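You operate a simulated robot arm through the tools that you are given. There is no shell and no other tool. Be economical: measure what you need, move in short steps, check, and stop when the job is done.

You run a simulated robot arm. Do the job below in one go: nothing can be reset, and whatever is moved stays where it is left.

JOB
Shut the grey oven's door and vent, heat it, then switch off.
Fine: door and vent shut and dial to 60 before you switch on; switch off once the needle is in the green; the tray stays in.

It is judged by the outcome, as a careful person would: the job done as asked, and still so three seconds after it is handed in. It fails if anything else is knocked over, pushed out of place, dropped, spilled or broken.

ROBOT AND FRAMES
A 7-joint arm with a fingered hand on a trunk, on a base that drives. Base frame: it is fixed to the floor where the robot stands at the start and does not move with it; the origin is under the middle of the robot, x ahead of it, y to its left, z up. Readings come in mm, degrees, newtons and seconds.
With the tool pointing down near the work surface it reaches from about 240 to 720 mm from the robot's upright axis, wherever it stands. Its first joint turns from -166.0 to 166.0 degrees. Places, roughly: black dial [2600, 0, 1100]; blue tray (21x15x4 cm) [2600, -100, 900]; green slider [2500, -200, 1200]; grey oven [2600, -200, 1000]; grey oven door [2500, 200, 900]; red switch [2400, -100, 1100]; small round gauge [2700, 100, 1100]. Payload 4 kg.
The tool frame sits at the grasp point between the pads (the TCP): z along the fingers, y along the line on which they close. The tips reach 26 mm beyond it. Largest opening 132 mm; the body of the gripper starts 73 mm behind the TCP. The gripper is a hand of 4 fingers: y runs from the thumb to the fingers, the wrist lies at [0, 0, -239] in the tool frame, and closing takes about 1.5 s.
Orientation is told as [roll, pitch, yaw] about the base's x, y, z axes, in that order, counted from this pose: with the fingers straight down and closing along the base's y, the tool's x points along the base's -x, its y along +y and its z along -z.

CONTROLS
- The arm moves only by the tool send_rows. Its argument "rows" is a list that holds one entry, the list of rows, each a list of 6 numbers: the shift along the base's x, y, z in mm, then the turn, a rotation vector about the base's x, y, z in degrees. In form: [[[tx, ty, tz, wx, wy, wz], ...]]. A call has 1 to 20 rows; each row shifts and turns the commanded pose from where the row before left it. "gripper" is the opening, from 0 (shut) to 1 (fully open), set as the call begins (left out, the last holds). Each row takes 0.2 s and may step no farther than 50 mm and 8.6 degrees from the row before; otherwise, or with a gripper value out of range, the whole call is refused. A pose out of reach is approached as far as the arm can. The call stops where the force on the tool passes 40 N (or 10 N more than at its start, if that is more) or the arm is blocked; 0.2 s more then pass. The fingers move at their own pace (about 72 mm/s each) and stop on an object; they squeeze with about 22 N. The grip force told is the motor's: it shows also when the fingers shut on nothing. Time passes only in rows, and 0.2 s behind the last, so rows that do not move let the fingers close. It gives the time, the measured TCP pose, the force on the tool (base axes), the opening and the grip force at its end, in the units of the frame above (readings bear some noise), with the torque about the TCP (base axes, N m) and any sound that the robot's microphone picked up.
- Cameras (640 x 400 px; columns grow to the right, rows downward): "scene" is now at [29.5, 145.4, 1472.2]; the picture's right is [-0.10, -1.00, 0.00], its down [-0.53, 0.05, -0.85] and it looks along [0.84, -0.08, -0.53] (base axes); focal length 269 px, centre (320, 200). "wrist" rides on the gripper at [68, 2, -97] in the tool frame; the picture's right is [-0.03, 1.00, 0.00], its down [-0.82, -0.02, -0.58] and it looks along [-0.58, -0.01, 0.82] (tool axes); focal length 270 px, centre (320, 200). There is no depth. A picture from a camera that has moved, and an enlarged one, comes with that camera's place and axes in the base frame and with its lens.
- camera(camera): a new picture of that camera. No time passes.
- raise_lower(by): slides the trunk up (or, below 0, down) by that many mm; the arm and the scene camera ride with it, the base frame stays. It gives what a move gives, with no picture.
- drive_base(legs): drives the robot by 1 to 6 legs, each [ahead, turn to the left] in mm and degrees, along the robot's own axes; the way and the turn of a leg run together, so that a leg with both is an arc; at most 1500 mm and 180 degrees a leg. The arm and the cameras ride along, it lands a little off, and it stops where it bumps. It gives what a move gives.
- curl_fingers(finger1, finger2, finger3, thumb_bend): sets how far each is bent, from 0 (flat) to 1 (curled in); at 0.3 the hand is open as for a grip, at 0.7 the pads meet at the TCP. One left out holds its place. A second passes; each finger stops where it meets its share of the squeeze, and holds until it gets a number again. A gripper value or a shape takes the hand back. It gives what a move gives, with no picture; readings hold the bend of each and the force on the fingers (four entries, about 0 where the hand has none), thumb and palm.
- grasp_type(shape): the hand has 4 fingers and takes this shape, open, in about a second: jaw (thumb against the fingers, like two jaws); tri (thumb and two fingers); tip (a fingertip pinch); poke (one finger out to press); point (the index stretched); flat (the hand flat); cup (the hand cupped); fist (a fist). The gripper value then closes the fingers along that shape, each until it touches; the sizes above hold for jaw. It gives what a move gives, with no picture.
- turn_head(pan, tilt): turns the head with the scene camera to pan (to the left, within 155 degrees either way) and tilt (down, from -29 to 69), counted from straight ahead of the robot. It gives what a move gives.
- enlarge(camera, box): a new picture of the part [left, top, right, bottom] of that camera's present view, enlarged. No time passes.
- finish_job(): hands the job in; it is judged then, once.

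Work in short steps. Places have to be worked out from the pictures, the camera data and where the tool is seen: move nearer, look again, correct. Check each grasp and each placing, and mend what went wrong. You have 135 turns and 104 pictures in all, those below and enlarged ones among them. Open the gripper and draw the arm clear of the work before you hand the job in, unless the task says otherwise; then end with one line.

The tools are called after ">>>" as a command line: name --argument value ..., lists and objects as JSON in quotes. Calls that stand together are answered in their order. send_rows: Moves the arm, as the interface text tells. Its arguments: {"type":"object","properties":{"rows":{"type":"array"},"gripper":{"type":"number"}},"required":["rows"]} The other tools are called the same way: raise_lower (by) slides the trunk up or down; grasp_type (shape) gives the hand a shape; curl_fingers (finger1, finger2, finger3, thumb_bend) moves the fingers one by one; drive_base (legs) drives the base; turn_head (pan, tilt) turns the head that bears the scene camera; camera (camera) takes a picture; enlarge (camera, box) takes an enlarged picture of a part of a camera's view; finish_job () hands the job in.

At the start:

```text
clock: 0.0
position: [462.7, 165.0, 1142.8]
ee_rot: [0.0, 0.0, 0.0]
wrist_force: [0.2, -0.2, -0.3]
moment: [-0.01, 0.01, -0.01]
width: 132.1
grasp_force: 0.0
shape: jaw
bend: [0.3, 0.3, 0.3, 0.3]
finger forces: [0.0, 0.0, 0.0, 0.1, 0.1, 0.0]
trunk travel left (down, up): [-425.0, 165.0]
robot x, y, heading: [1.4, 1.3, 0.0]
head pan, tilt: [-5.6, 32.1]
```

scene: 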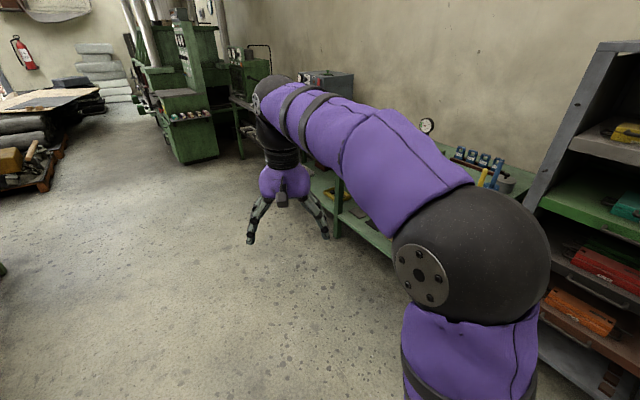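
wrist: 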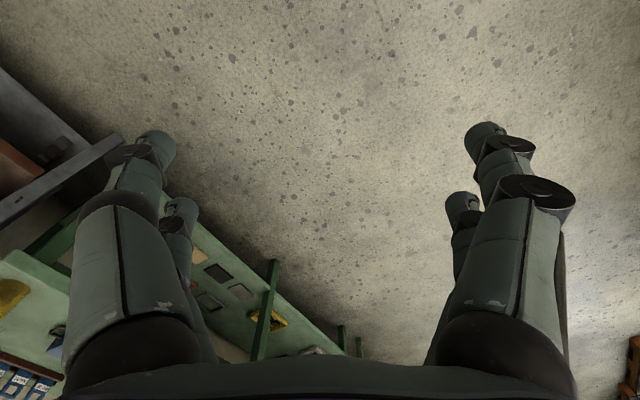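

The arm hides most of the bench; the grey box near (330,85) seems to be the oven. I'll enlarge that part first.

>>> enlarge --camera "scene" --box '[220, 30, 540, 230]'

```text
2.00 times, centred on (380, 130) of scene
camera zoom: at [29.5, 145.4, 1472.2], right [-0.1, -1.0, 0.0], down [-0.53, 0.05, -0.85], along [0.84, -0.08, -0.53], focal length 538 px, centre (200, 340)
```

zoom: 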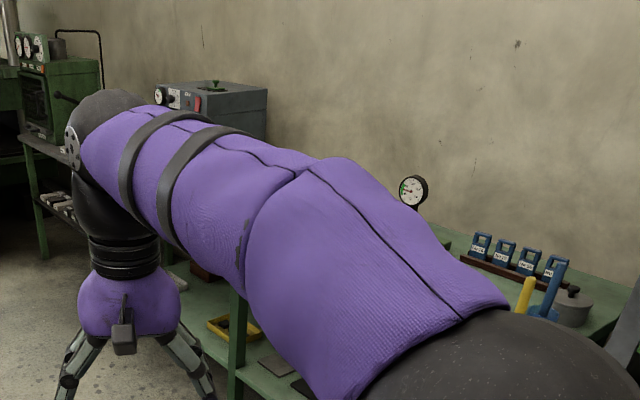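

The oven, with a green slider on top, is visible far ahead. I'll swing the arm left to clear the view.

>>> send_rows --rows '[[[-20, 45, 0, 0, 0, 8], [-20, 45, 0, 0, 0, 8], [-20, 45, 0, 0, 0, 8], [-20, 45, 0, 0, 0, 8], [-30, 40, 0, 0, 0, 8], [-30, 40, 0, 0, 0, 8], [-30, 40, 0, 0, 0, 8], [-30, 40, 0, 0, 0, 8], [-30, 30, 0, 0, 0, 8]]]'

>>> turn_head --pan -5 --tilt 20

>>> camera --camera "scene"

```text
clock: 2.0
position: [234.3, 538.3, 1141.0]
ee_rot: [0.0, 0.0, 72.1]
wrist_force: [-0.4, -0.8, 0.4]
moment: [0.0, 0.01, 0.0]
width: 131.9
grasp_force: 0.0
shape: jaw
bend: [0.3, 0.3, 0.3, 0.3]
finger forces: [0.0, 0.1, 0.0, 0.0, 0.0, 0.0]
trunk travel left (down, up): [-425.0, 165.0]
robot x, y, heading: [0.2, 1.1, 0.2]
head pan, tilt: [-5.6, 32.1]
```

```text
clock: 2.7
position: [233.3, 537.7, 1141.8]
ee_rot: [0.0, 0.1, 72.0]
wrist_force: [-0.6, 0.6, 0.4]
moment: [-0.02, -0.02, 0.0]
width: 132.0
grasp_force: 0.1
shape: jaw
bend: [0.3, 0.3, 0.3, 0.3]
finger forces: [0.1, 0.0, 0.0, 0.0, 0.1, 0.0]
trunk travel left (down, up): [-425.0, 165.0]
robot x, y, heading: [-1.8, -0.7, 0.3]
head pan, tilt: [-5.0, 20.0]
```

```text
100 pictures are left
camera scene: at [33.1, 146.1, 1491.5], right [-0.09, -1.0, 0.0], down [-0.34, 0.03, -0.94], along [0.94, -0.08, -0.34], focal length 269 px, centre (320, 200)
```

scene: 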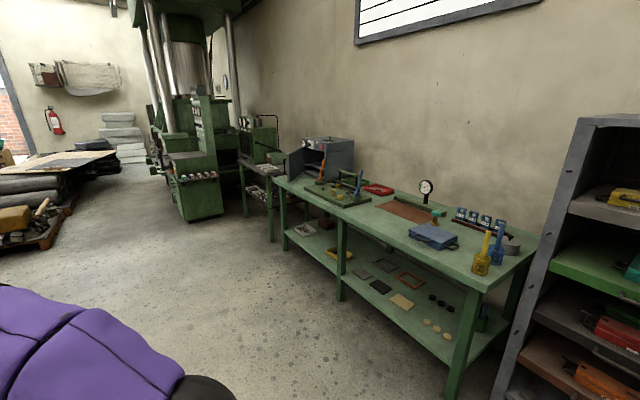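

The bench runs about 29° left of ahead, with the oven at its far end. I'll enlarge the oven.

>>> enlarge --camera "scene" --box '[260, 120, 420, 220]'

```text
4.00 times, centred on (340, 170) of scene
camera zoom: at [33.1, 146.1, 1491.5], right [-0.09, -1.0, 0.0], down [-0.34, 0.03, -0.94], along [0.94, -0.08, -0.34], focal length 1076 px, centre (240, 320)
```

zoom: 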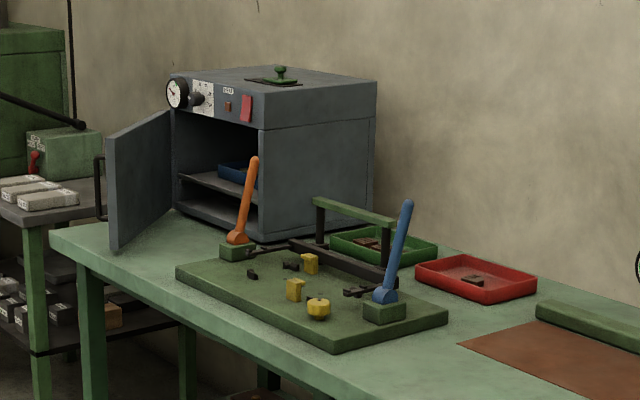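

The oven sits on the bench facing roughly (-0.49, 0.87), with its front near (2700,-20) and the door hinged at its far-left side. I'll drive to about 800 mm in front of it and face it.

>>> drive_base --legs '[[0, 16.3], [1200, 0], [1200, 0], [0, -77]]'

>>> turn_head --pan 0 --tilt 30

>>> camera --camera "scene"

```text
clock: 19.2
position: [2902.0, 722.0, 1143.0]
ee_rot: [-0.1, 0.0, 11.4]
wrist_force: [-0.5, 0.1, 0.0]
moment: [0.02, -0.02, 0.01]
width: 131.7
grasp_force: 0.0
shape: jaw
bend: [0.3, 0.3, 0.3, 0.3]
finger forces: [0.0, 0.0, 0.0, 0.0, 0.0, 0.0]
trunk travel left (down, up): [-425.0, 165.0]
robot x, y, heading: [2321.4, 663.4, -60.5]
head pan, tilt: [-5.0, 20.0]
```

```text
clock: 20.0
position: [2903.1, 723.1, 1142.3]
ee_rot: [0.1, 0.0, 11.3]
wrist_force: [-0.1, -0.7, -0.2]
moment: [0.0, 0.03, -0.01]
width: 131.8
grasp_force: 0.0
shape: jaw
bend: [0.3, 0.3, 0.3, 0.3]
finger forces: [0.1, 0.0, 0.0, 0.1, 0.0, 0.0]
trunk travel left (down, up): [-425.0, 165.0]
robot x, y, heading: [2321.5, 664.1, -60.7]
head pan, tilt: [0.0, 30.0]
```

```text
98 pictures are left
camera scene: at [2469.3, 711.6, 1475.5], right [-0.87, -0.49, 0.0], down [-0.24, 0.44, -0.87], along [0.42, -0.76, -0.5], focal length 269 px, centre (320, 200)
```

scene: 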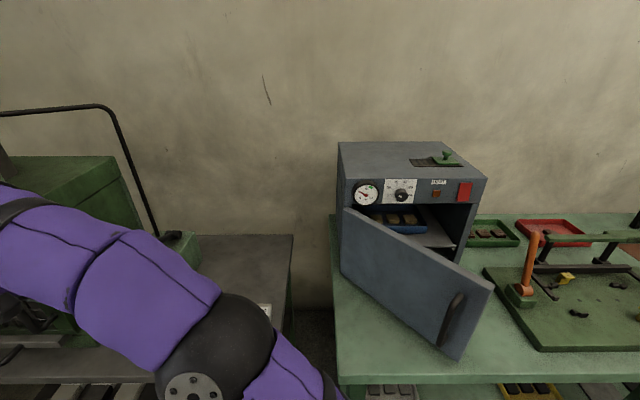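

The door stands open about 50°, with its handle on the outside near the free edge. I'll enlarge the oven for precise positions.

>>> enlarge --camera "scene" --box '[320, 130, 544, 270]'

>>> enlarge --camera "scene" --box '[320, 180, 640, 380]'

```text
2.86 times, centred on (432, 200) of scene
camera zoom: at [2469.3, 711.6, 1475.5], right [-0.87, -0.49, 0.0], down [-0.24, 0.44, -0.87], along [0.42, -0.76, -0.5], focal length 768 px, centre (0, 200)
```

zoom: 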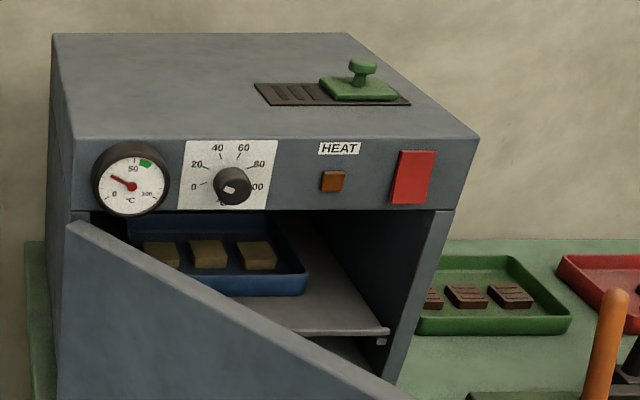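

```text
2.00 times, centred on (480, 280) of scene
camera zoom: at [2469.3, 711.6, 1475.5], right [-0.87, -0.49, 0.0], down [-0.24, 0.44, -0.87], along [0.42, -0.76, -0.5], focal length 538 px, centre (0, 40)
```

zoom: 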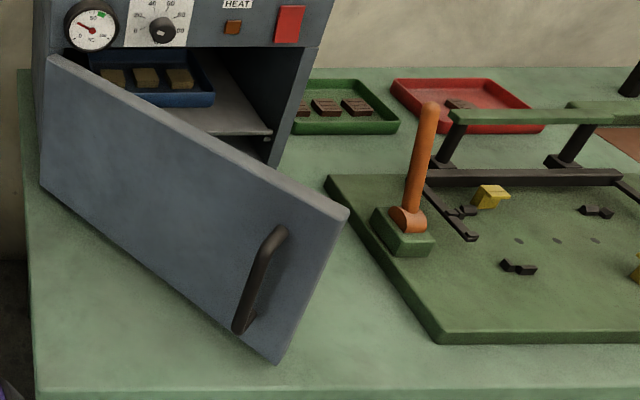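

Estimates: the door hinge is near (2733,90), the free edge near (2352,214), the door top z≈1060, and it is open about 47°. I'll bring the hand in front of the robot, facing the oven, with the fingers shut.

>>> send_rows --rows '[[[-34.6, -33.7, 0, 0, 0, -6], [-34.6, -33.7, 0, 0, 0, -6], [-34.6, -33.7, 0, 0, 0, -6], [-34.6, -33.7, 0, 0, 0, -6], [-34.6, -33.7, 0, 0, 0, -6], [-34.6, -33.7, 0, 0, 0, -6], [-34.6, -33.7, 0, 0, 0, -6], [-34.6, -33.7, 0, 0, 0, -6], [-34.6, -33.7, 0, 0, 0, -6], [-34.6, -33.7, 0, 0, 0, -6], [-34.6, -33.7, 0, 0, 0, -6], [-34.6, -33.7, 0, 0, 0, -6]]]' --gripper 0

>>> camera --camera "scene"

>>> camera --camera "wrist"

```text
clock: 22.6
position: [2488.0, 318.1, 1140.4]
ee_rot: [0.0, 0.0, -60.6]
wrist_force: [0.5, -0.7, 0.4]
moment: [0.0, 0.01, -0.02]
width: 0.0
grasp_force: 22.2
shape: jaw
bend: [0.62, 0.63, 0.63, 0.7]
finger forces: [0.1, 0.0, 0.0, 0.0, 0.1, 0.0]
trunk travel left (down, up): [-425.0, 165.0]
robot x, y, heading: [2321.1, 661.9, -60.7]
head pan, tilt: [0.0, 30.0]
```

```text
95 pictures are left
camera scene: at [2469.3, 711.5, 1475.5], right [-0.87, -0.49, 0.0], down [-0.25, 0.44, -0.87], along [0.42, -0.75, -0.5], focal length 269 px, centre (320, 200)
```

scene: 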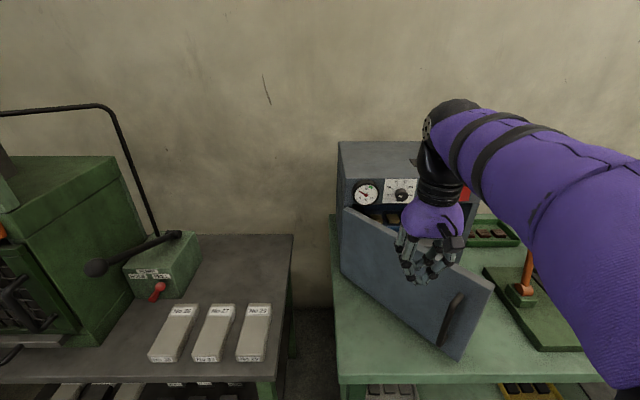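

```text
94 pictures are left
camera wrist: at [2456.7, 378.8, 1238.1], right [0.88, 0.47, 0.0], down [0.38, -0.72, 0.58], along [0.27, -0.51, -0.82], focal length 270 px, centre (320, 200)
```

wrist: 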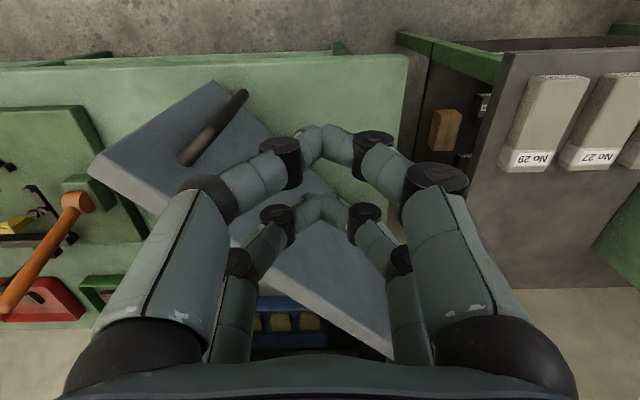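

Two-view triangulation confirms the door top at z≈1060. I'll tilt the fingers forward 50° and lower the hand in front of the door face.

>>> send_rows --rows '[[[-9.7, -8.7, -23, -6.28, -3.52, 0], [-9.7, -8.7, -23, -6.28, -3.52, 0], [-9.7, -8.7, -23, -6.28, -3.52, 0], [-9.7, -8.7, -23, -6.28, -3.52, 0], [-9.7, -8.7, -23, -6.28, -3.52, 0], [-9.7, -8.7, -23, -6.28, -3.52, 0], [-9.7, -8.7, -23, -6.28, -3.52, 0]]]'

>>> camera --camera "scene"

```text
clock: 24.1
position: [2429.0, 254.2, 1010.2]
ee_rot: [-0.7, -46.6, -59.8]
wrist_force: [2.6, -1.0, 8.3]
moment: [-0.2, 0.21, 0.04]
width: 0.1
grasp_force: 22.3
shape: jaw
bend: [0.62, 0.63, 0.63, 0.7]
finger forces: [0.0, 0.1, 7.9, 0.1, 0.1, 0.0]
out of reach, approached as far as the arm can: row 7
trunk travel left (down, up): [-425.0, 165.0]
robot x, y, heading: [2321.7, 660.1, -60.6]
head pan, tilt: [0.0, 30.0]
stopped in row 7: the force on the tool passed its limit at 48 N (the readings are from after the stop); the commanded pose is now the measured one
```

```text
93 pictures are left
camera scene: at [2469.6, 712.1, 1475.4], right [-0.87, -0.49, 0.0], down [-0.25, 0.44, -0.87], along [0.42, -0.75, -0.5], focal length 269 px, centre (320, 200)
```

scene: 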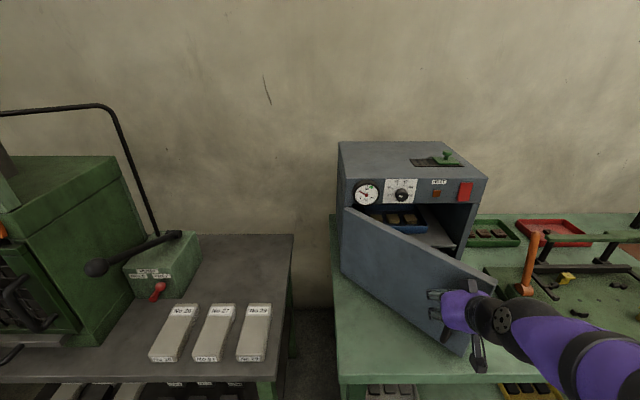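

Contact with the door came early and the forearm is low near the orange lever. I'll back off, lessen the tilt, and raise the trunk so the forearm stays high.

>>> send_rows --rows '[[[-10, 18, 10, 0, 0, 0], [-5, 10, 30, 4.4, 2.4, 0], [0, 0, 30, 4.4, 2.4, 0], [0, 0, 30, 4.4, 2.4, 0]]]'

>>> raise_lower --by 160

>>> camera --camera "scene"

```text
clock: 25.1
position: [2411.8, 283.3, 1107.5]
ee_rot: [-0.2, -31.2, -60.1]
wrist_force: [-1.6, -0.2, -0.1]
moment: [0.0, -0.02, 0.0]
width: 0.1
grasp_force: 21.9
shape: jaw
bend: [0.62, 0.63, 0.62, 0.7]
finger forces: [0.0, 0.0, 0.0, 0.1, 0.0, 0.0]
trunk travel left (down, up): [-425.0, 165.0]
robot x, y, heading: [2320.0, 664.4, -60.5]
head pan, tilt: [0.0, 30.0]
```

```text
clock: 26.9
position: [2412.6, 283.3, 1267.0]
ee_rot: [-0.2, -31.4, -60.2]
wrist_force: [-0.3, -0.5, 0.6]
moment: [0.0, -0.01, 0.0]
width: 0.0
grasp_force: 22.3
shape: jaw
bend: [0.62, 0.63, 0.62, 0.7]
finger forces: [0.0, 0.1, 0.0, 0.1, 0.0, 0.1]
trunk travel left (down, up): [-585.0, 5.0]
robot x, y, heading: [2320.5, 663.0, -60.7]
head pan, tilt: [0.0, 30.0]
```

```text
92 pictures are left
camera scene: at [2469.1, 711.7, 1635.5], right [-0.87, -0.49, 0.0], down [-0.25, 0.44, -0.87], along [0.42, -0.75, -0.5], focal length 269 px, centre (320, 200)
```

scene: 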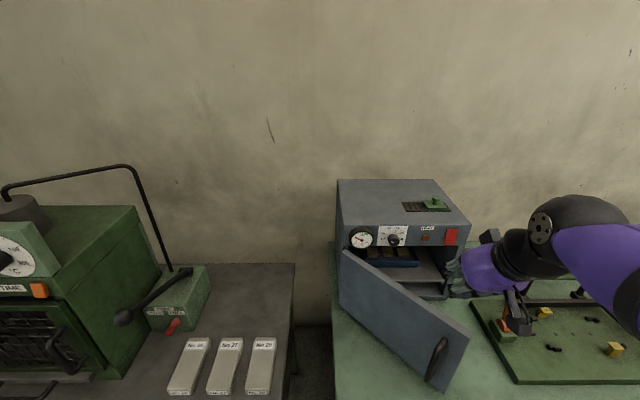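

The forearm is now high and clear. I'll lower the hand to z≈1000 in front of the door, then begin pushing.

>>> send_rows --rows '[[[0, 0, -45, 0, 0, 0], [0, 0, -45, 0, 0, 0], [0, 0, -45, 0, 0, 0], [0, 0, -45, 0, 0, 0], [0, 0, -45, 0, 0, 0], [0, 0, -40, 0, 0, 0]]]'

>>> camera --camera "scene"

>>> camera --camera "wrist"

```text
clock: 28.4
position: [2382.6, 225.3, 1035.4]
ee_rot: [-1.1, -33.9, -64.7]
wrist_force: [-1.3, 1.1, 15.1]
moment: [-0.37, -0.1, -0.01]
width: 0.0
grasp_force: 21.4
shape: jaw
bend: [0.63, 0.66, 0.68, 0.7]
finger forces: [0.0, 0.1, 0.1, 0.1, 0.1, 0.1]
out of reach, approached as far as the arm can: row 4, 5, 6
trunk travel left (down, up): [-585.0, 5.0]
robot x, y, heading: [2319.4, 664.1, -60.4]
head pan, tilt: [0.0, 30.0]
stopped in row 6: the force on the tool passed its limit at 67 N (the readings are from after the stop); the commanded pose is now the measured one
```

```text
91 pictures are left
camera scene: at [2468.5, 712.8, 1635.8], right [-0.87, -0.49, 0.0], down [-0.24, 0.44, -0.87], along [0.42, -0.76, -0.5], focal length 269 px, centre (320, 200)
```

scene: 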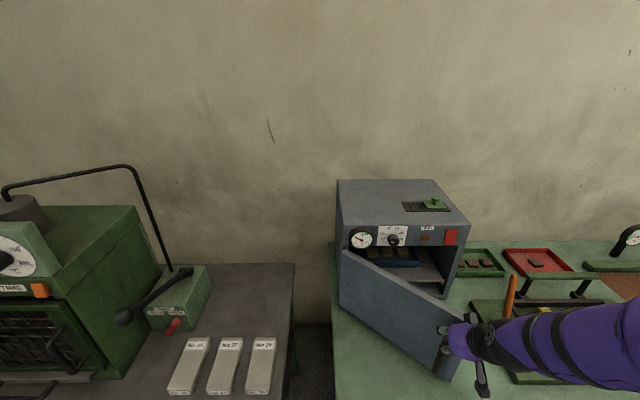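

```text
90 pictures are left
camera wrist: at [2338.4, 326.8, 1078.5], right [0.92, 0.4, 0.0], down [0.14, -0.33, 0.93], along [0.37, -0.86, -0.36], focal length 270 px, centre (320, 200)
```

wrist: 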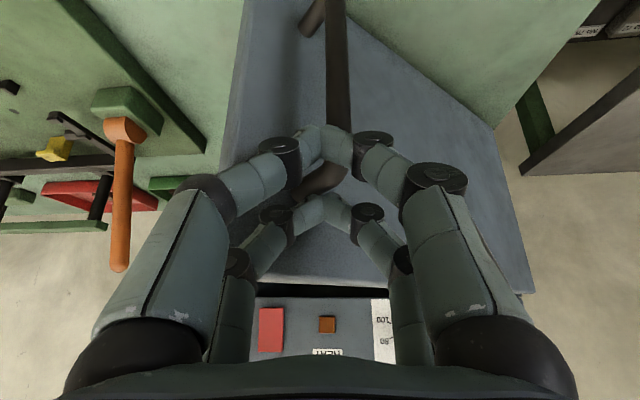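

The hand touched the door and the arm is cramped this close in. I'll lift away and back the robot 130 mm to give it room.

>>> send_rows --rows '[[[-8, 14, 15, 0, 0, 0], [-8, 14, 40, 0, 0, 0], [0, 0, 45, 0, 0, 0], [0, 0, 45, 0, 0, 0]]]'

>>> drive_base --legs '[[-130, 0]]'

>>> camera --camera "scene"

```text
clock: 29.4
position: [2364.9, 252.5, 1180.3]
ee_rot: [-0.9, -33.5, -64.8]
wrist_force: [0.5, -0.6, 0.1]
moment: [0.02, -0.02, -0.02]
width: 0.1
grasp_force: 22.0
shape: jaw
bend: [0.63, 0.65, 0.66, 0.7]
finger forces: [0.1, 0.1, 0.1, 0.0, 0.0, 0.0]
trunk travel left (down, up): [-585.0, 5.0]
robot x, y, heading: [2318.2, 659.6, -60.7]
head pan, tilt: [0.0, 30.0]
```

```text
clock: 30.7
position: [2301.6, 365.8, 1179.4]
ee_rot: [-1.0, -33.6, -64.6]
wrist_force: [-0.5, 0.6, 0.1]
moment: [-0.01, 0.02, 0.02]
width: 0.2
grasp_force: 21.7
shape: jaw
bend: [0.63, 0.65, 0.66, 0.7]
finger forces: [0.0, 0.1, 0.0, 0.0, 0.1, 0.1]
trunk travel left (down, up): [-585.0, 5.0]
robot x, y, heading: [2259.7, 773.2, -60.5]
head pan, tilt: [0.0, 30.0]
```

```text
89 pictures are left
camera scene: at [2405.5, 824.4, 1635.6], right [-0.87, -0.49, 0.0], down [-0.24, 0.44, -0.87], along [0.43, -0.76, -0.5], focal length 269 px, centre (320, 200)
```

scene: 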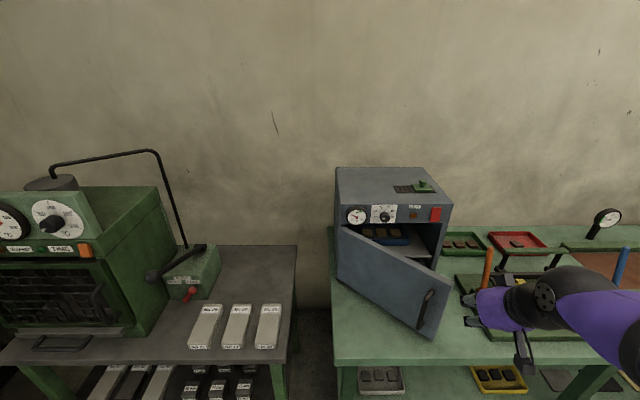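

The door has already swung to about 31° open. I'll move the hand forward to face it and lower to z≈1000.

>>> send_rows --rows '[[[27, -30, 0, 0, 0, 1], [27, -30, 0, 0, 0, 1], [27, -30, 0, 0, 0, 1], [27, -30, 0, 0, 0, 1], [27, -30, -10, 0, 0, 0], [0, 0, -42, 0, 0, 0], [0, 0, -42, 0, 0, 0], [0, 0, -42, 0, 0, 0], [0, 0, -42, 0, 0, 0]]]'

>>> camera --camera "scene"

```text
clock: 32.7
position: [2434.8, 213.9, 996.4]
ee_rot: [-0.7, -33.4, -60.9]
wrist_force: [0.5, 0.1, 0.0]
moment: [0.0, -0.01, 0.01]
width: 0.1
grasp_force: 22.2
shape: jaw
bend: [0.63, 0.65, 0.66, 0.7]
finger forces: [0.0, 0.0, 0.1, 0.0, 0.1, 0.0]
trunk travel left (down, up): [-585.0, 5.0]
robot x, y, heading: [2255.7, 775.9, -60.7]
head pan, tilt: [0.0, 30.0]
```

```text
88 pictures are left
camera scene: at [2403.9, 821.7, 1635.6], right [-0.87, -0.49, 0.0], down [-0.24, 0.44, -0.87], along [0.43, -0.75, -0.5], focal length 269 px, centre (320, 200)
```

scene: 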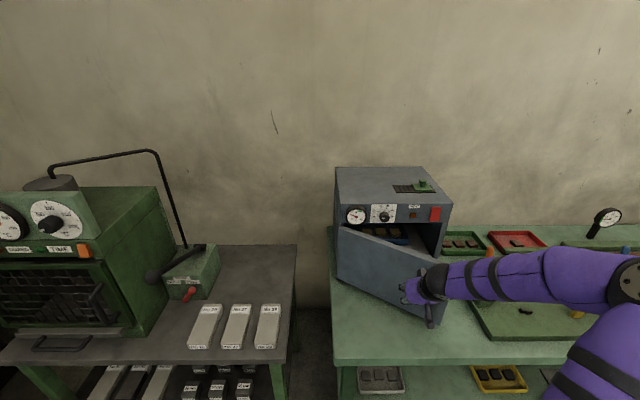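

The forearm lies above the lever height. Now I push forward along the door's closing arc.

>>> send_rows --rows '[[[10.5, -22.8, 0, 0, 0, 0], [10.5, -22.8, 0, 0, 0, 0], [10.5, -22.8, 0, 0, 0, 0], [10.5, -22.8, 0, 0, 0, 0], [8.5, -23, 0, 0, 0, 0], [8.5, -23, 0, 0, 0, 0], [8.5, -23, 0, 0, 0, 0]]]'

>>> camera --camera "scene"

```text
clock: 34.3
position: [2505.8, 53.1, 999.3]
ee_rot: [-0.9, -33.5, -60.6]
wrist_force: [-0.2, 0.2, 0.2]
moment: [-0.01, -0.02, 0.0]
width: 0.0
grasp_force: 21.8
shape: jaw
bend: [0.63, 0.65, 0.66, 0.7]
finger forces: [0.0, 0.0, 0.0, 0.1, 0.0, 0.0]
trunk travel left (down, up): [-585.0, 5.0]
robot x, y, heading: [2257.7, 772.7, -60.7]
head pan, tilt: [0.0, 30.0]
```

```text
87 pictures are left
camera scene: at [2406.1, 823.3, 1635.5], right [-0.87, -0.49, 0.0], down [-0.25, 0.44, -0.87], along [0.42, -0.75, -0.5], focal length 269 px, centre (320, 200)
```

scene: 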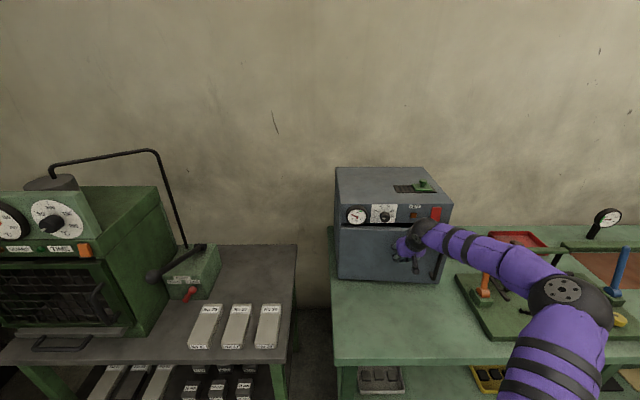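

The door is nearly shut. I'll push on gently until it meets resistance.

>>> send_rows --rows '[[[4, -9, 0, 0, 0, 0], [4, -9, 0, 0, 0, 0], [4, -9, 0, 0, 0, 0], [4, -9, 0, 0, 0, 0], [4, -9, 0, 0, 0, 0], [4, -9, 0, 0, 0, 0], [4, -9, 0, 0, 0, 0], [4, -9, 0, 0, 0, 0]]]'

>>> enlarge --camera "scene" --box '[310, 150, 502, 310]'

```text
clock: 35.3
position: [2518.0, 27.5, 997.4]
ee_rot: [-0.9, -32.6, -60.7]
wrist_force: [-8.6, 18.6, 3.5]
moment: [0.06, -0.03, 0.05]
width: 0.0
grasp_force: 21.9
shape: jaw
bend: [0.63, 0.67, 0.66, 0.7]
finger forces: [0.0, 0.1, 0.1, 0.1, 0.1, 0.0]
trunk travel left (down, up): [-585.0, 5.0]
robot x, y, heading: [2257.3, 775.4, -60.7]
head pan, tilt: [0.0, 30.0]
stopped in row 5: the force on the tool passed its limit at 50 N (the readings are from after the stop); the commanded pose is now the measured one
```

```text
2.50 times, centred on (406, 230) of scene
camera zoom: at [2403.8, 827.8, 1635.7], right [-0.87, -0.49, 0.0], down [-0.24, 0.43, -0.87], along [0.43, -0.76, -0.5], focal length 672 px, centre (105, 125)
```

zoom: 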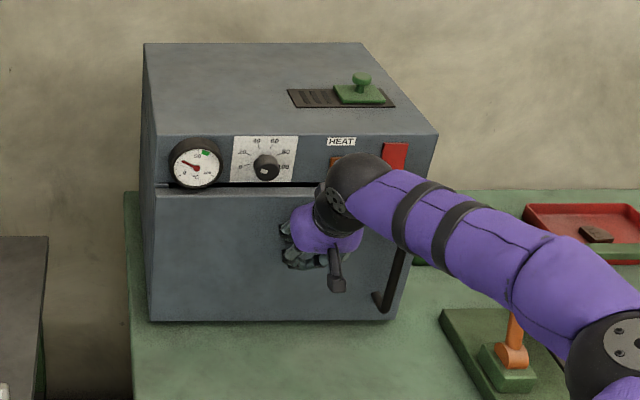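

Firm resistance at 50 N, and the door looks flush. I'll back the hand off and up to inspect the seam.

>>> send_rows --rows '[[[-10, 20, 5, 0, 0, 0], [-20, 38, 15, 0, 0, 0], [-20, 38, 30, 0, 0, 0], [-15, 30, 30, 0, 0, 0]]]'

>>> camera --camera "wrist"

>>> enlarge --camera "scene" --box '[310, 150, 502, 310]'

```text
refused: row 3 steps farther than a row can; nothing moved
```

```text
85 pictures are left
camera wrist: at [2467.2, 124.0, 1041.8], right [0.89, 0.46, 0.0], down [0.17, -0.33, 0.93], along [0.43, -0.82, -0.38], focal length 270 px, centre (320, 200)
```

wrist: 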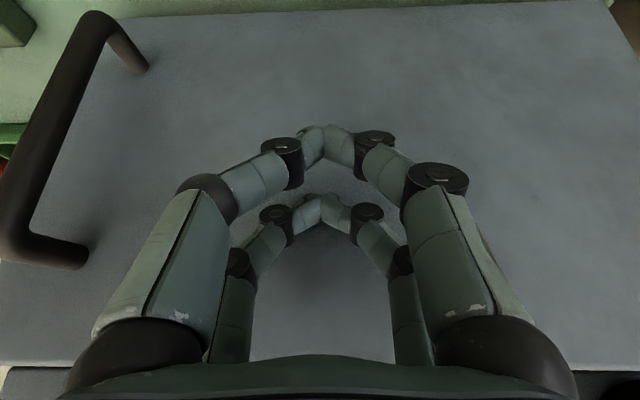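

```text
2.50 times, centred on (406, 230) of scene
camera zoom: at [2403.8, 827.8, 1635.7], right [-0.87, -0.49, 0.0], down [-0.24, 0.43, -0.87], along [0.43, -0.76, -0.5], focal length 672 px, centre (105, 125)
```

zoom: 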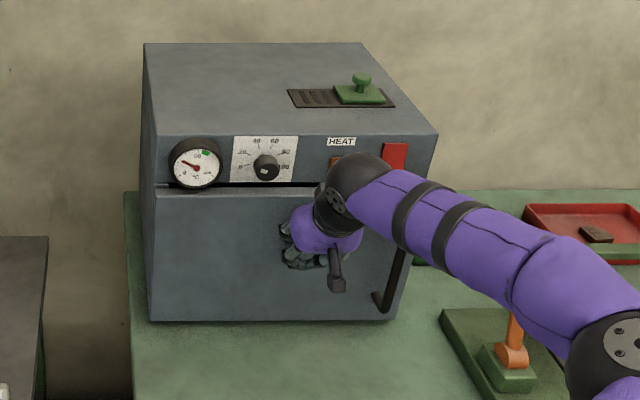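

That step was too long; I'll retry with shorter rows.

>>> send_rows --rows '[[[-10, 20, 5, 0, 0, 0], [-18, 34, 15, 0, 0, 0], [-18, 34, 25, 0, 0, 0], [-15, 30, 30, 0, 0, 0], [-15, 30, 30, 0, 0, 0]]]'

>>> camera --camera "wrist"

>>> enlarge --camera "scene" --box '[310, 150, 502, 310]'

```text
clock: 36.5
position: [2444.4, 173.5, 1101.8]
ee_rot: [-0.9, -32.6, -60.8]
wrist_force: [-0.3, -0.6, 0.2]
moment: [0.02, -0.03, 0.01]
width: 0.1
grasp_force: 21.7
shape: jaw
bend: [0.63, 0.65, 0.66, 0.7]
finger forces: [0.0, 0.0, 0.0, 0.0, 0.1, 0.2]
trunk travel left (down, up): [-585.0, 5.0]
robot x, y, heading: [2257.1, 773.6, -60.7]
head pan, tilt: [0.0, 30.0]
```

```text
83 pictures are left
camera wrist: at [2393.5, 270.7, 1146.6], right [0.89, 0.46, 0.0], down [0.17, -0.33, 0.93], along [0.43, -0.82, -0.37], focal length 270 px, centre (320, 200)
```

wrist: 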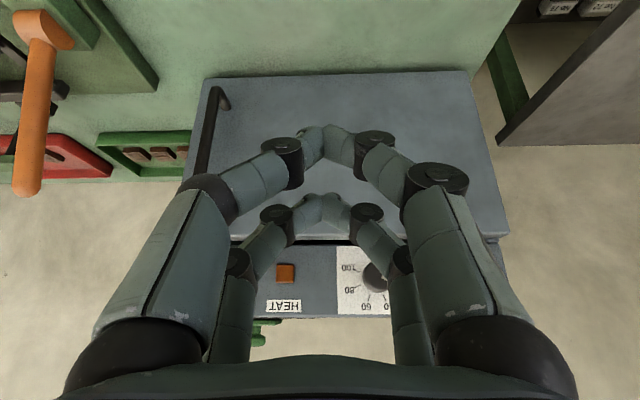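

```text
2.50 times, centred on (406, 230) of scene
camera zoom: at [2405.5, 824.7, 1635.5], right [-0.87, -0.49, 0.0], down [-0.24, 0.44, -0.87], along [0.42, -0.76, -0.5], focal length 672 px, centre (105, 125)
```

zoom: 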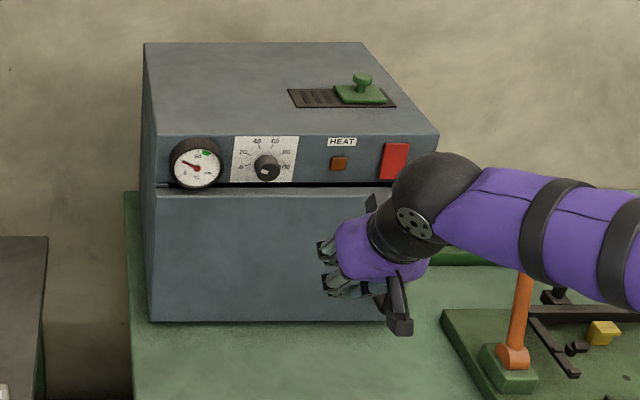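

The door appears shut; I'll recheck it from above. The vent knob triangulates to about (2508,-120,1204), so I'll lift the hand high and drive 210 mm forward for reach.

>>> send_rows --rows '[[[-15, 26, 35, 0, 0, 0], [-10, 20, 40, 0, 0, 0], [0, 0, 45, 0, 0, 0], [0, 0, 45, 0, 0, 0], [0, 0, 45, 0, 0, 0], [0, 0, 40, 0, 0, 0]]]'

>>> drive_base --legs '[[210, 0]]'

>>> camera --camera "scene"

>>> camera --camera "wrist"

```text
clock: 37.9
position: [2419.2, 219.2, 1348.5]
ee_rot: [-1.0, -32.7, -60.7]
wrist_force: [0.4, -0.2, -0.4]
moment: [-0.01, -0.01, 0.0]
width: 0.1
grasp_force: 21.8
shape: jaw
bend: [0.63, 0.65, 0.66, 0.7]
finger forces: [0.1, 0.0, 0.1, 0.1, 0.0, 0.0]
trunk travel left (down, up): [-585.0, 5.0]
robot x, y, heading: [2256.6, 776.9, -60.2]
head pan, tilt: [0.0, 30.0]
```

```text
clock: 39.6
position: [2522.3, 33.4, 1348.2]
ee_rot: [-0.9, -32.7, -60.7]
wrist_force: [-0.1, 0.0, -0.3]
moment: [0.0, 0.01, 0.02]
width: 0.0
grasp_force: 22.2
shape: jaw
bend: [0.63, 0.65, 0.66, 0.7]
finger forces: [0.1, 0.1, 0.1, 0.0, 0.0, 0.1]
trunk travel left (down, up): [-585.0, 5.0]
robot x, y, heading: [2361.3, 589.6, -60.4]
head pan, tilt: [0.0, 30.0]
```

```text
81 pictures are left
camera scene: at [2510.1, 638.6, 1635.4], right [-0.87, -0.49, 0.0], down [-0.25, 0.44, -0.87], along [0.42, -0.75, -0.5], focal length 269 px, centre (320, 200)
```

scene: 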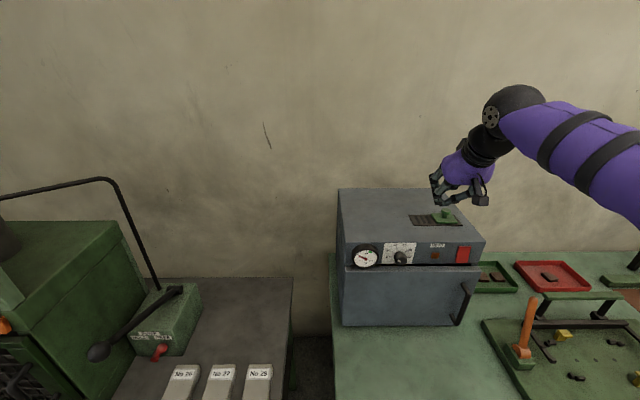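

```text
80 pictures are left
camera wrist: at [2471.9, 131.0, 1393.3], right [0.89, 0.46, 0.0], down [0.17, -0.33, 0.93], along [0.43, -0.82, -0.37], focal length 270 px, centre (320, 200)
```

wrist: 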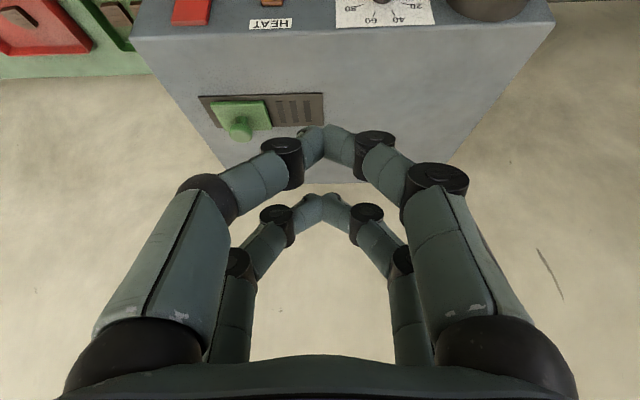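

The louvre slots are left of the green plate, so the vent shuts by sliding it left about 55–60 mm. I'll open the hand and bring it over the knob.

>>> send_rows --rows '[[[-3, -35, 0, 5.2, 2.9, 0], [-3, -40, 0, 5.2, 2.9, 0], [-4, -40, 0, 5.2, 2.9, 0], [-4, -37, 0, 0, 0, 0], [0, 0, -40, 0, 0, 0], [0, 0, 0, 0, 0, 0]]]' --gripper 0.8

>>> camera --camera "wrist"

>>> enlarge --camera "scene" --box '[320, 120, 544, 260]'

```text
clock: 41.0
position: [2508.5, -78.9, 1279.5]
ee_rot: [-0.9, -14.7, -60.7]
wrist_force: [-0.6, -0.2, 0.3]
moment: [0.02, -0.02, 0.0]
width: 105.5
grasp_force: 0.1
shape: jaw
bend: [0.59, 0.59, 0.59, 0.45]
finger forces: [0.0, 0.0, 0.1, 0.0, 0.0, 0.1]
out of reach, approached as far as the arm can: row 3, 4
trunk travel left (down, up): [-585.0, 5.0]
robot x, y, heading: [2358.8, 590.5, -60.7]
head pan, tilt: [0.0, 30.0]
```

```text
79 pictures are left
camera wrist: at [2467.4, 1.6, 1357.0], right [0.89, 0.46, -0.01], down [0.3, -0.56, 0.77], along [0.35, -0.68, -0.64], focal length 270 px, centre (320, 200)
```

wrist: 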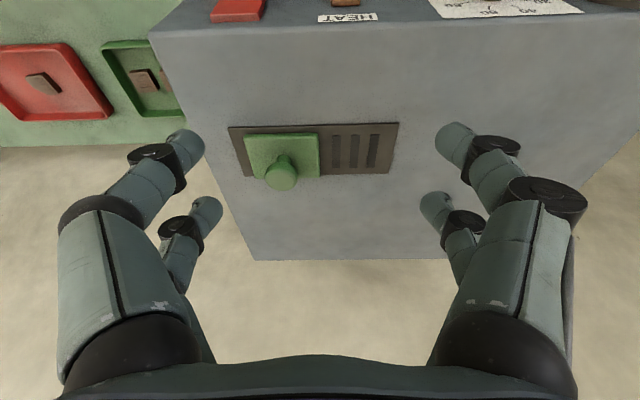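

```text
2.86 times, centred on (432, 190) of scene
camera zoom: at [2509.1, 638.8, 1635.6], right [-0.87, -0.49, 0.0], down [-0.24, 0.44, -0.87], along [0.42, -0.75, -0.5], focal length 768 px, centre (0, 229)
```

zoom: 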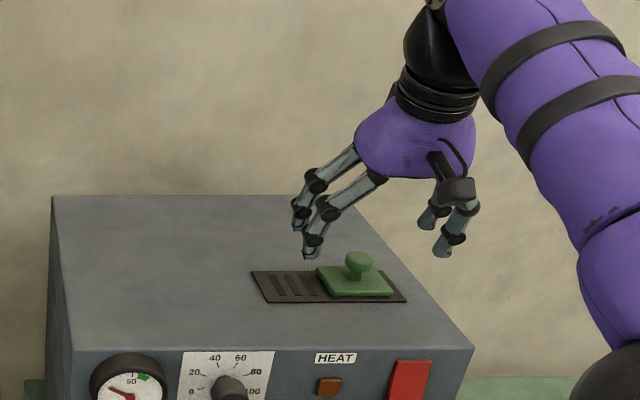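

With this steep angle the arm is at its limit. I'll tilt back to about -35° for reach and bring the open fingers around the knob.

>>> send_rows --rows '[[[0, 0, 0, -5.8, -3.25, 0], [0, 0, 0, -5.8, -3.25, 0], [0, -10, 0, -5.8, -3.25, 0], [0, -20, -10, 0, 0, 0], [0, -20, -20, 0, 0, 0], [0, 0, -10, 0, 0, 0]]]'

>>> camera --camera "wrist"

>>> enlarge --camera "scene" --box '[320, 120, 544, 260]'

```text
clock: 42.4
position: [2509.7, -128.4, 1241.0]
ee_rot: [-0.9, -34.8, -60.7]
wrist_force: [-0.1, -0.3, -0.5]
moment: [-0.02, 0.0, -0.04]
width: 105.3
grasp_force: 0.0
shape: jaw
bend: [0.59, 0.59, 0.59, 0.45]
finger forces: [0.0, 0.1, 0.0, 0.0, 0.0, 0.1]
trunk travel left (down, up): [-585.0, 5.0]
robot x, y, heading: [2363.5, 585.3, -60.9]
head pan, tilt: [0.0, 30.0]
```

```text
77 pictures are left
camera wrist: at [2458.5, -31.2, 1281.1], right [0.89, 0.46, 0.0], down [0.16, -0.3, 0.94], along [0.44, -0.83, -0.34], focal length 270 px, centre (320, 200)
```

wrist: 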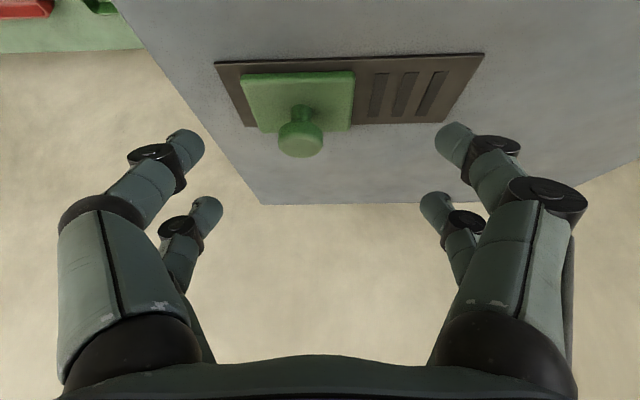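

```text
2.86 times, centred on (432, 190) of scene
camera zoom: at [2509.6, 639.3, 1635.5], right [-0.87, -0.49, 0.0], down [-0.25, 0.44, -0.87], along [0.42, -0.75, -0.5], focal length 768 px, centre (0, 229)
```

zoom: 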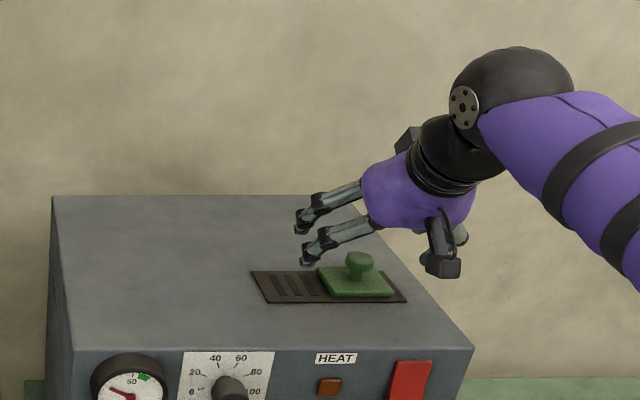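

The knob lies about 10 mm right, 35 mm below and slightly ahead of the grasp point. I'll go down around it and close.

>>> send_rows --rows '[[[-8, -4, -10, 0, 0, 0], [2, -4, -15, 0, 0, 0], [2, -4, -12, 0, 0, 0]]]'

>>> camera --camera "wrist"

```text
clock: 43.2
position: [2505.6, -141.9, 1202.5]
ee_rot: [-0.9, -34.8, -60.6]
wrist_force: [0.3, 0.0, -0.3]
moment: [-0.04, -0.02, -0.02]
width: 105.3
grasp_force: 0.0
shape: jaw
bend: [0.59, 0.59, 0.59, 0.45]
finger forces: [0.0, 0.0, 0.1, 0.1, 0.0, 0.0]
trunk travel left (down, up): [-585.0, 5.0]
robot x, y, heading: [2359.3, 591.1, -60.3]
head pan, tilt: [0.0, 30.0]
```

```text
75 pictures are left
camera wrist: at [2454.7, -43.4, 1243.4], right [0.89, 0.46, 0.0], down [0.16, -0.3, 0.94], along [0.44, -0.83, -0.34], focal length 270 px, centre (320, 200)
```

wrist: 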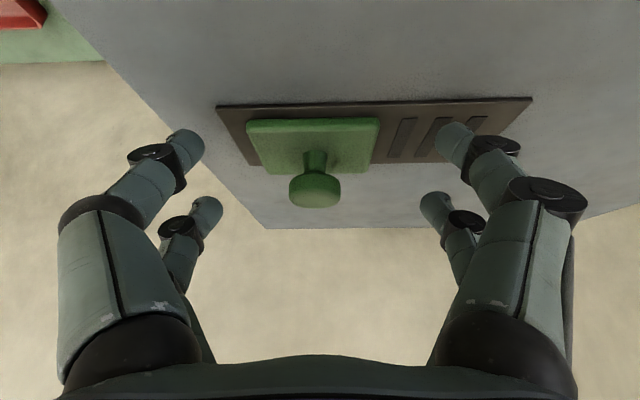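

The knob is centred between the fingers. Closing on it.

>>> send_rows --rows '[[[0, 0, 0, 0, 0, 0], [0, 0, 0, 0, 0, 0], [0, 0, 0, 0, 0, 0], [0, 0, 0, 0, 0, 0], [0, 0, 0, 0, 0, 0], [0, 0, 0, 0, 0, 0]]]' --gripper 0

>>> camera --camera "wrist"

```text
clock: 44.6
position: [2506.9, -142.6, 1203.7]
ee_rot: [-0.9, -35.0, -60.7]
wrist_force: [1.4, -5.5, 10.5]
moment: [-0.3, -0.12, 0.02]
width: 1.3
grasp_force: 21.7
shape: jaw
bend: [0.75, 0.72, 0.73, 0.66]
finger forces: [0.1, 19.9, 20.7, 0.0, 0.1, 0.0]
trunk travel left (down, up): [-585.0, 5.0]
robot x, y, heading: [2360.9, 587.9, -60.6]
head pan, tilt: [0.0, 30.0]
```

```text
74 pictures are left
camera wrist: at [2455.2, -43.4, 1245.0], right [0.89, 0.46, 0.0], down [0.15, -0.3, 0.94], along [0.44, -0.83, -0.34], focal length 270 px, centre (320, 200)
```

wrist: 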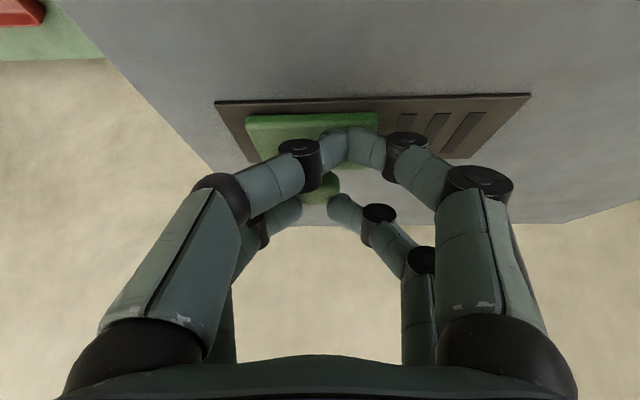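

The far fingers hold the knob. Sliding left along the slot.

>>> send_rows --rows '[[[8.7, 4.9, 0, 0, 0, 0], [8.7, 4.9, 0, 0, 0, 0], [8.7, 4.9, 0, 0, 0, 0], [8.7, 4.9, 0, 0, 0, 0], [8.7, 4.9, 0, 0, 0, 0], [8.7, 4.9, 0, 0, 0, 0], [8.7, 4.9, 0, 0, 0, 0]]]'

>>> camera --camera "wrist"

>>> enlarge --camera "scene" --box '[320, 150, 512, 270]'

```text
clock: 46.2
position: [2564.9, -109.1, 1204.3]
ee_rot: [-0.9, -35.0, -60.8]
wrist_force: [1.9, -18.5, 23.4]
moment: [-0.94, -0.01, -0.14]
width: 1.4
grasp_force: 21.8
shape: jaw
bend: [0.75, 0.71, 0.73, 0.66]
finger forces: [0.1, 18.6, 32.8, 0.0, 0.1, 0.0]
trunk travel left (down, up): [-585.0, 5.0]
robot x, y, heading: [2356.7, 590.8, -60.9]
head pan, tilt: [0.0, 30.0]
```

```text
73 pictures are left
camera wrist: at [2513.5, -9.8, 1244.6], right [0.89, 0.46, 0.0], down [0.15, -0.3, 0.94], along [0.43, -0.84, -0.34], focal length 270 px, centre (320, 200)
```

wrist: 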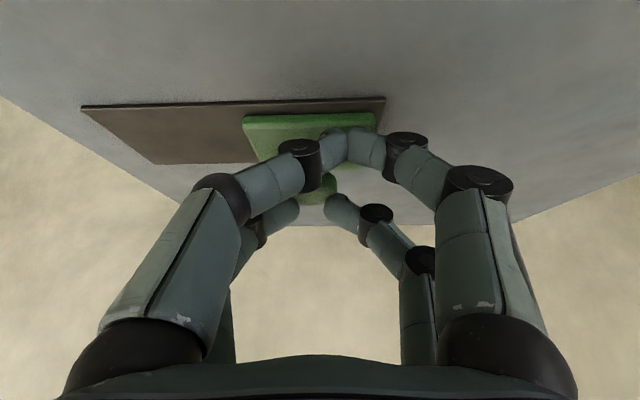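

```text
3.33 times, centred on (416, 210) of scene
camera zoom: at [2509.1, 638.9, 1635.7], right [-0.87, -0.49, 0.0], down [-0.24, 0.44, -0.87], along [0.42, -0.75, -0.5], focal length 896 px, centre (0, 167)
```

zoom: 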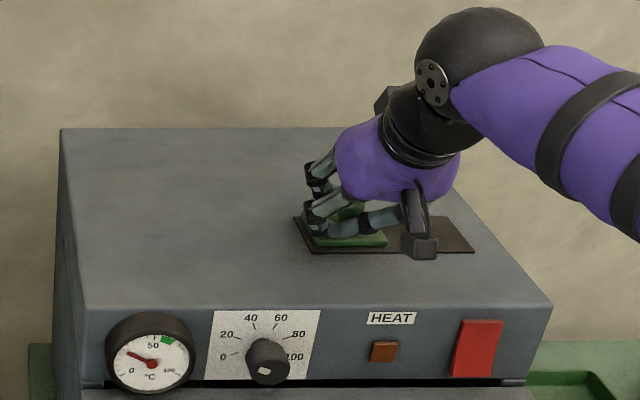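

The louvres are covered. I'll nudge a little more to reach the end stop.

>>> send_rows --rows '[[[3.5, 2, 0, 0, 0, 0], [3.5, 2, 0, 0, 0, 0], [3.5, 2, 0, 0, 0, 0]]]'

>>> send_rows --rows '[[[0, 0, 0, 0, 0, 0], [0, 0, 0, 0, 0, 0], [0, 0, 0, 0, 0, 0], [0, 0, 0, 0, 0, 0]]]' --gripper 0.7

>>> camera --camera "wrist"

```text
clock: 47.0
position: [2572.6, -104.1, 1205.2]
ee_rot: [-1.0, -35.1, -60.9]
wrist_force: [-9.1, -19.4, 27.5]
moment: [-1.26, 0.44, -0.24]
width: 2.1
grasp_force: 22.3
shape: jaw
bend: [0.75, 0.72, 0.73, 0.66]
finger forces: [0.1, 11.0, 41.6, 0.0, 0.1, 0.0]
trunk travel left (down, up): [-585.0, 5.0]
robot x, y, heading: [2361.3, 591.1, -60.6]
head pan, tilt: [0.0, 30.0]
```

```text
clock: 48.0
position: [2577.1, -100.9, 1203.8]
ee_rot: [-0.9, -34.8, -60.7]
wrist_force: [4.8, -6.1, 16.7]
moment: [-0.88, 0.53, 0.46]
width: 91.2
grasp_force: 0.0
shape: jaw
bend: [0.68, 0.68, 0.71, 0.58]
finger forces: [0.1, 0.0, 16.6, 0.0, 0.0, 0.1]
trunk travel left (down, up): [-585.0, 5.0]
robot x, y, heading: [2362.5, 589.9, -60.5]
head pan, tilt: [0.0, 30.0]
```

```text
71 pictures are left
camera wrist: at [2525.6, -2.0, 1243.7], right [0.89, 0.46, 0.0], down [0.16, -0.3, 0.94], along [0.44, -0.83, -0.34], focal length 270 px, centre (320, 200)
```

wrist: 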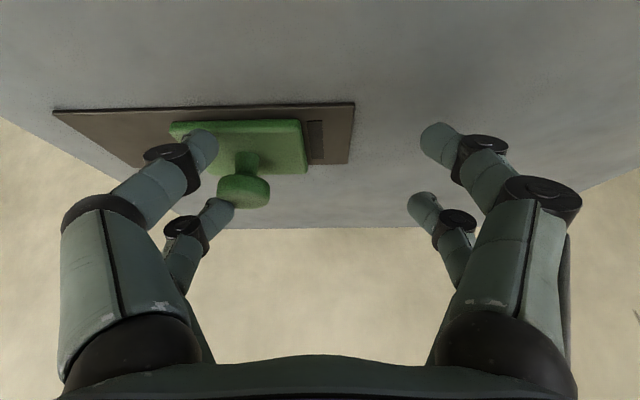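

Opening the fingers dragged the slider back a bit. The right-hand fingers now rest against the knob's right side, so I'll push left with them.

>>> send_rows --rows '[[[4.4, 2.4, 0, 0, 0, 0], [4.4, 2.4, 0, 0, 0, 0], [4.4, 2.4, 0, 0, 0, 0], [4.4, 2.4, 0, 0, 0, 0], [4.4, 2.4, 0, 0, 0, 0], [4.4, 2.4, 0, 0, 0, 0]]]'

>>> camera --camera "wrist"

```text
clock: 49.4
position: [2602.7, -86.1, 1203.8]
ee_rot: [-1.0, -34.7, -60.8]
wrist_force: [0.0, -4.0, 6.4]
moment: [-0.38, 0.32, 0.13]
width: 93.2
grasp_force: 0.0
shape: jaw
bend: [0.68, 0.68, 0.65, 0.58]
finger forces: [0.0, 0.0, 7.3, 0.0, 0.0, 0.0]
trunk travel left (down, up): [-585.0, 5.0]
robot x, y, heading: [2363.7, 589.6, -60.7]
head pan, tilt: [0.0, 30.0]
```

```text
70 pictures are left
camera wrist: at [2551.1, 12.0, 1243.9], right [0.89, 0.46, 0.0], down [0.16, -0.3, 0.94], along [0.43, -0.83, -0.34], focal length 270 px, centre (320, 200)
```

wrist: 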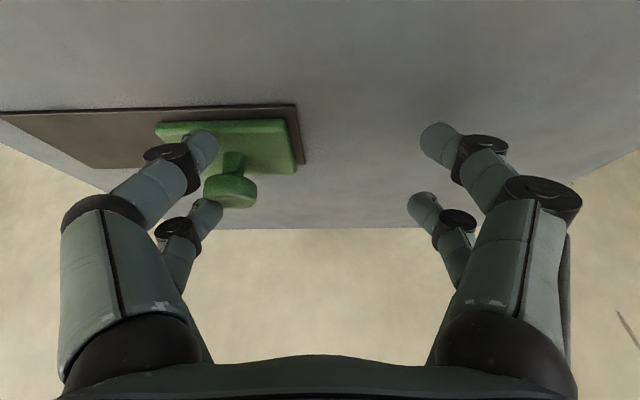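

It's almost at the end; pushing a few mm more.

>>> send_rows --rows '[[[3.5, 1.9, 0, 0, 0, 0], [3.5, 1.9, 0, 0, 0, 0], [3.5, 1.9, 0, 0, 0, 0], [3.5, 1.9, 0, 0, 0, 0]]]'

>>> camera --camera "wrist"

```text
clock: 50.4
position: [2614.9, -81.5, 1201.7]
ee_rot: [-1.0, -34.7, -60.9]
wrist_force: [-6.7, -4.2, 1.6]
moment: [-0.11, 0.13, -0.15]
width: 94.9
grasp_force: 0.0
shape: jaw
bend: [0.68, 0.68, 0.57, 0.58]
finger forces: [0.0, 0.1, 8.2, 0.0, 0.1, 0.0]
trunk travel left (down, up): [-585.0, 5.0]
robot x, y, heading: [2361.1, 590.1, -60.7]
head pan, tilt: [0.0, 30.0]
```

```text
69 pictures are left
camera wrist: at [2564.3, 18.3, 1242.8], right [0.89, 0.46, 0.0], down [0.16, -0.3, 0.94], along [0.43, -0.83, -0.34], focal length 270 px, centre (320, 200)
```

wrist: 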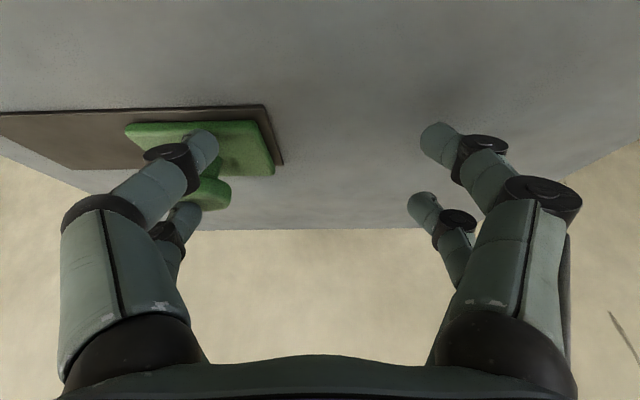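

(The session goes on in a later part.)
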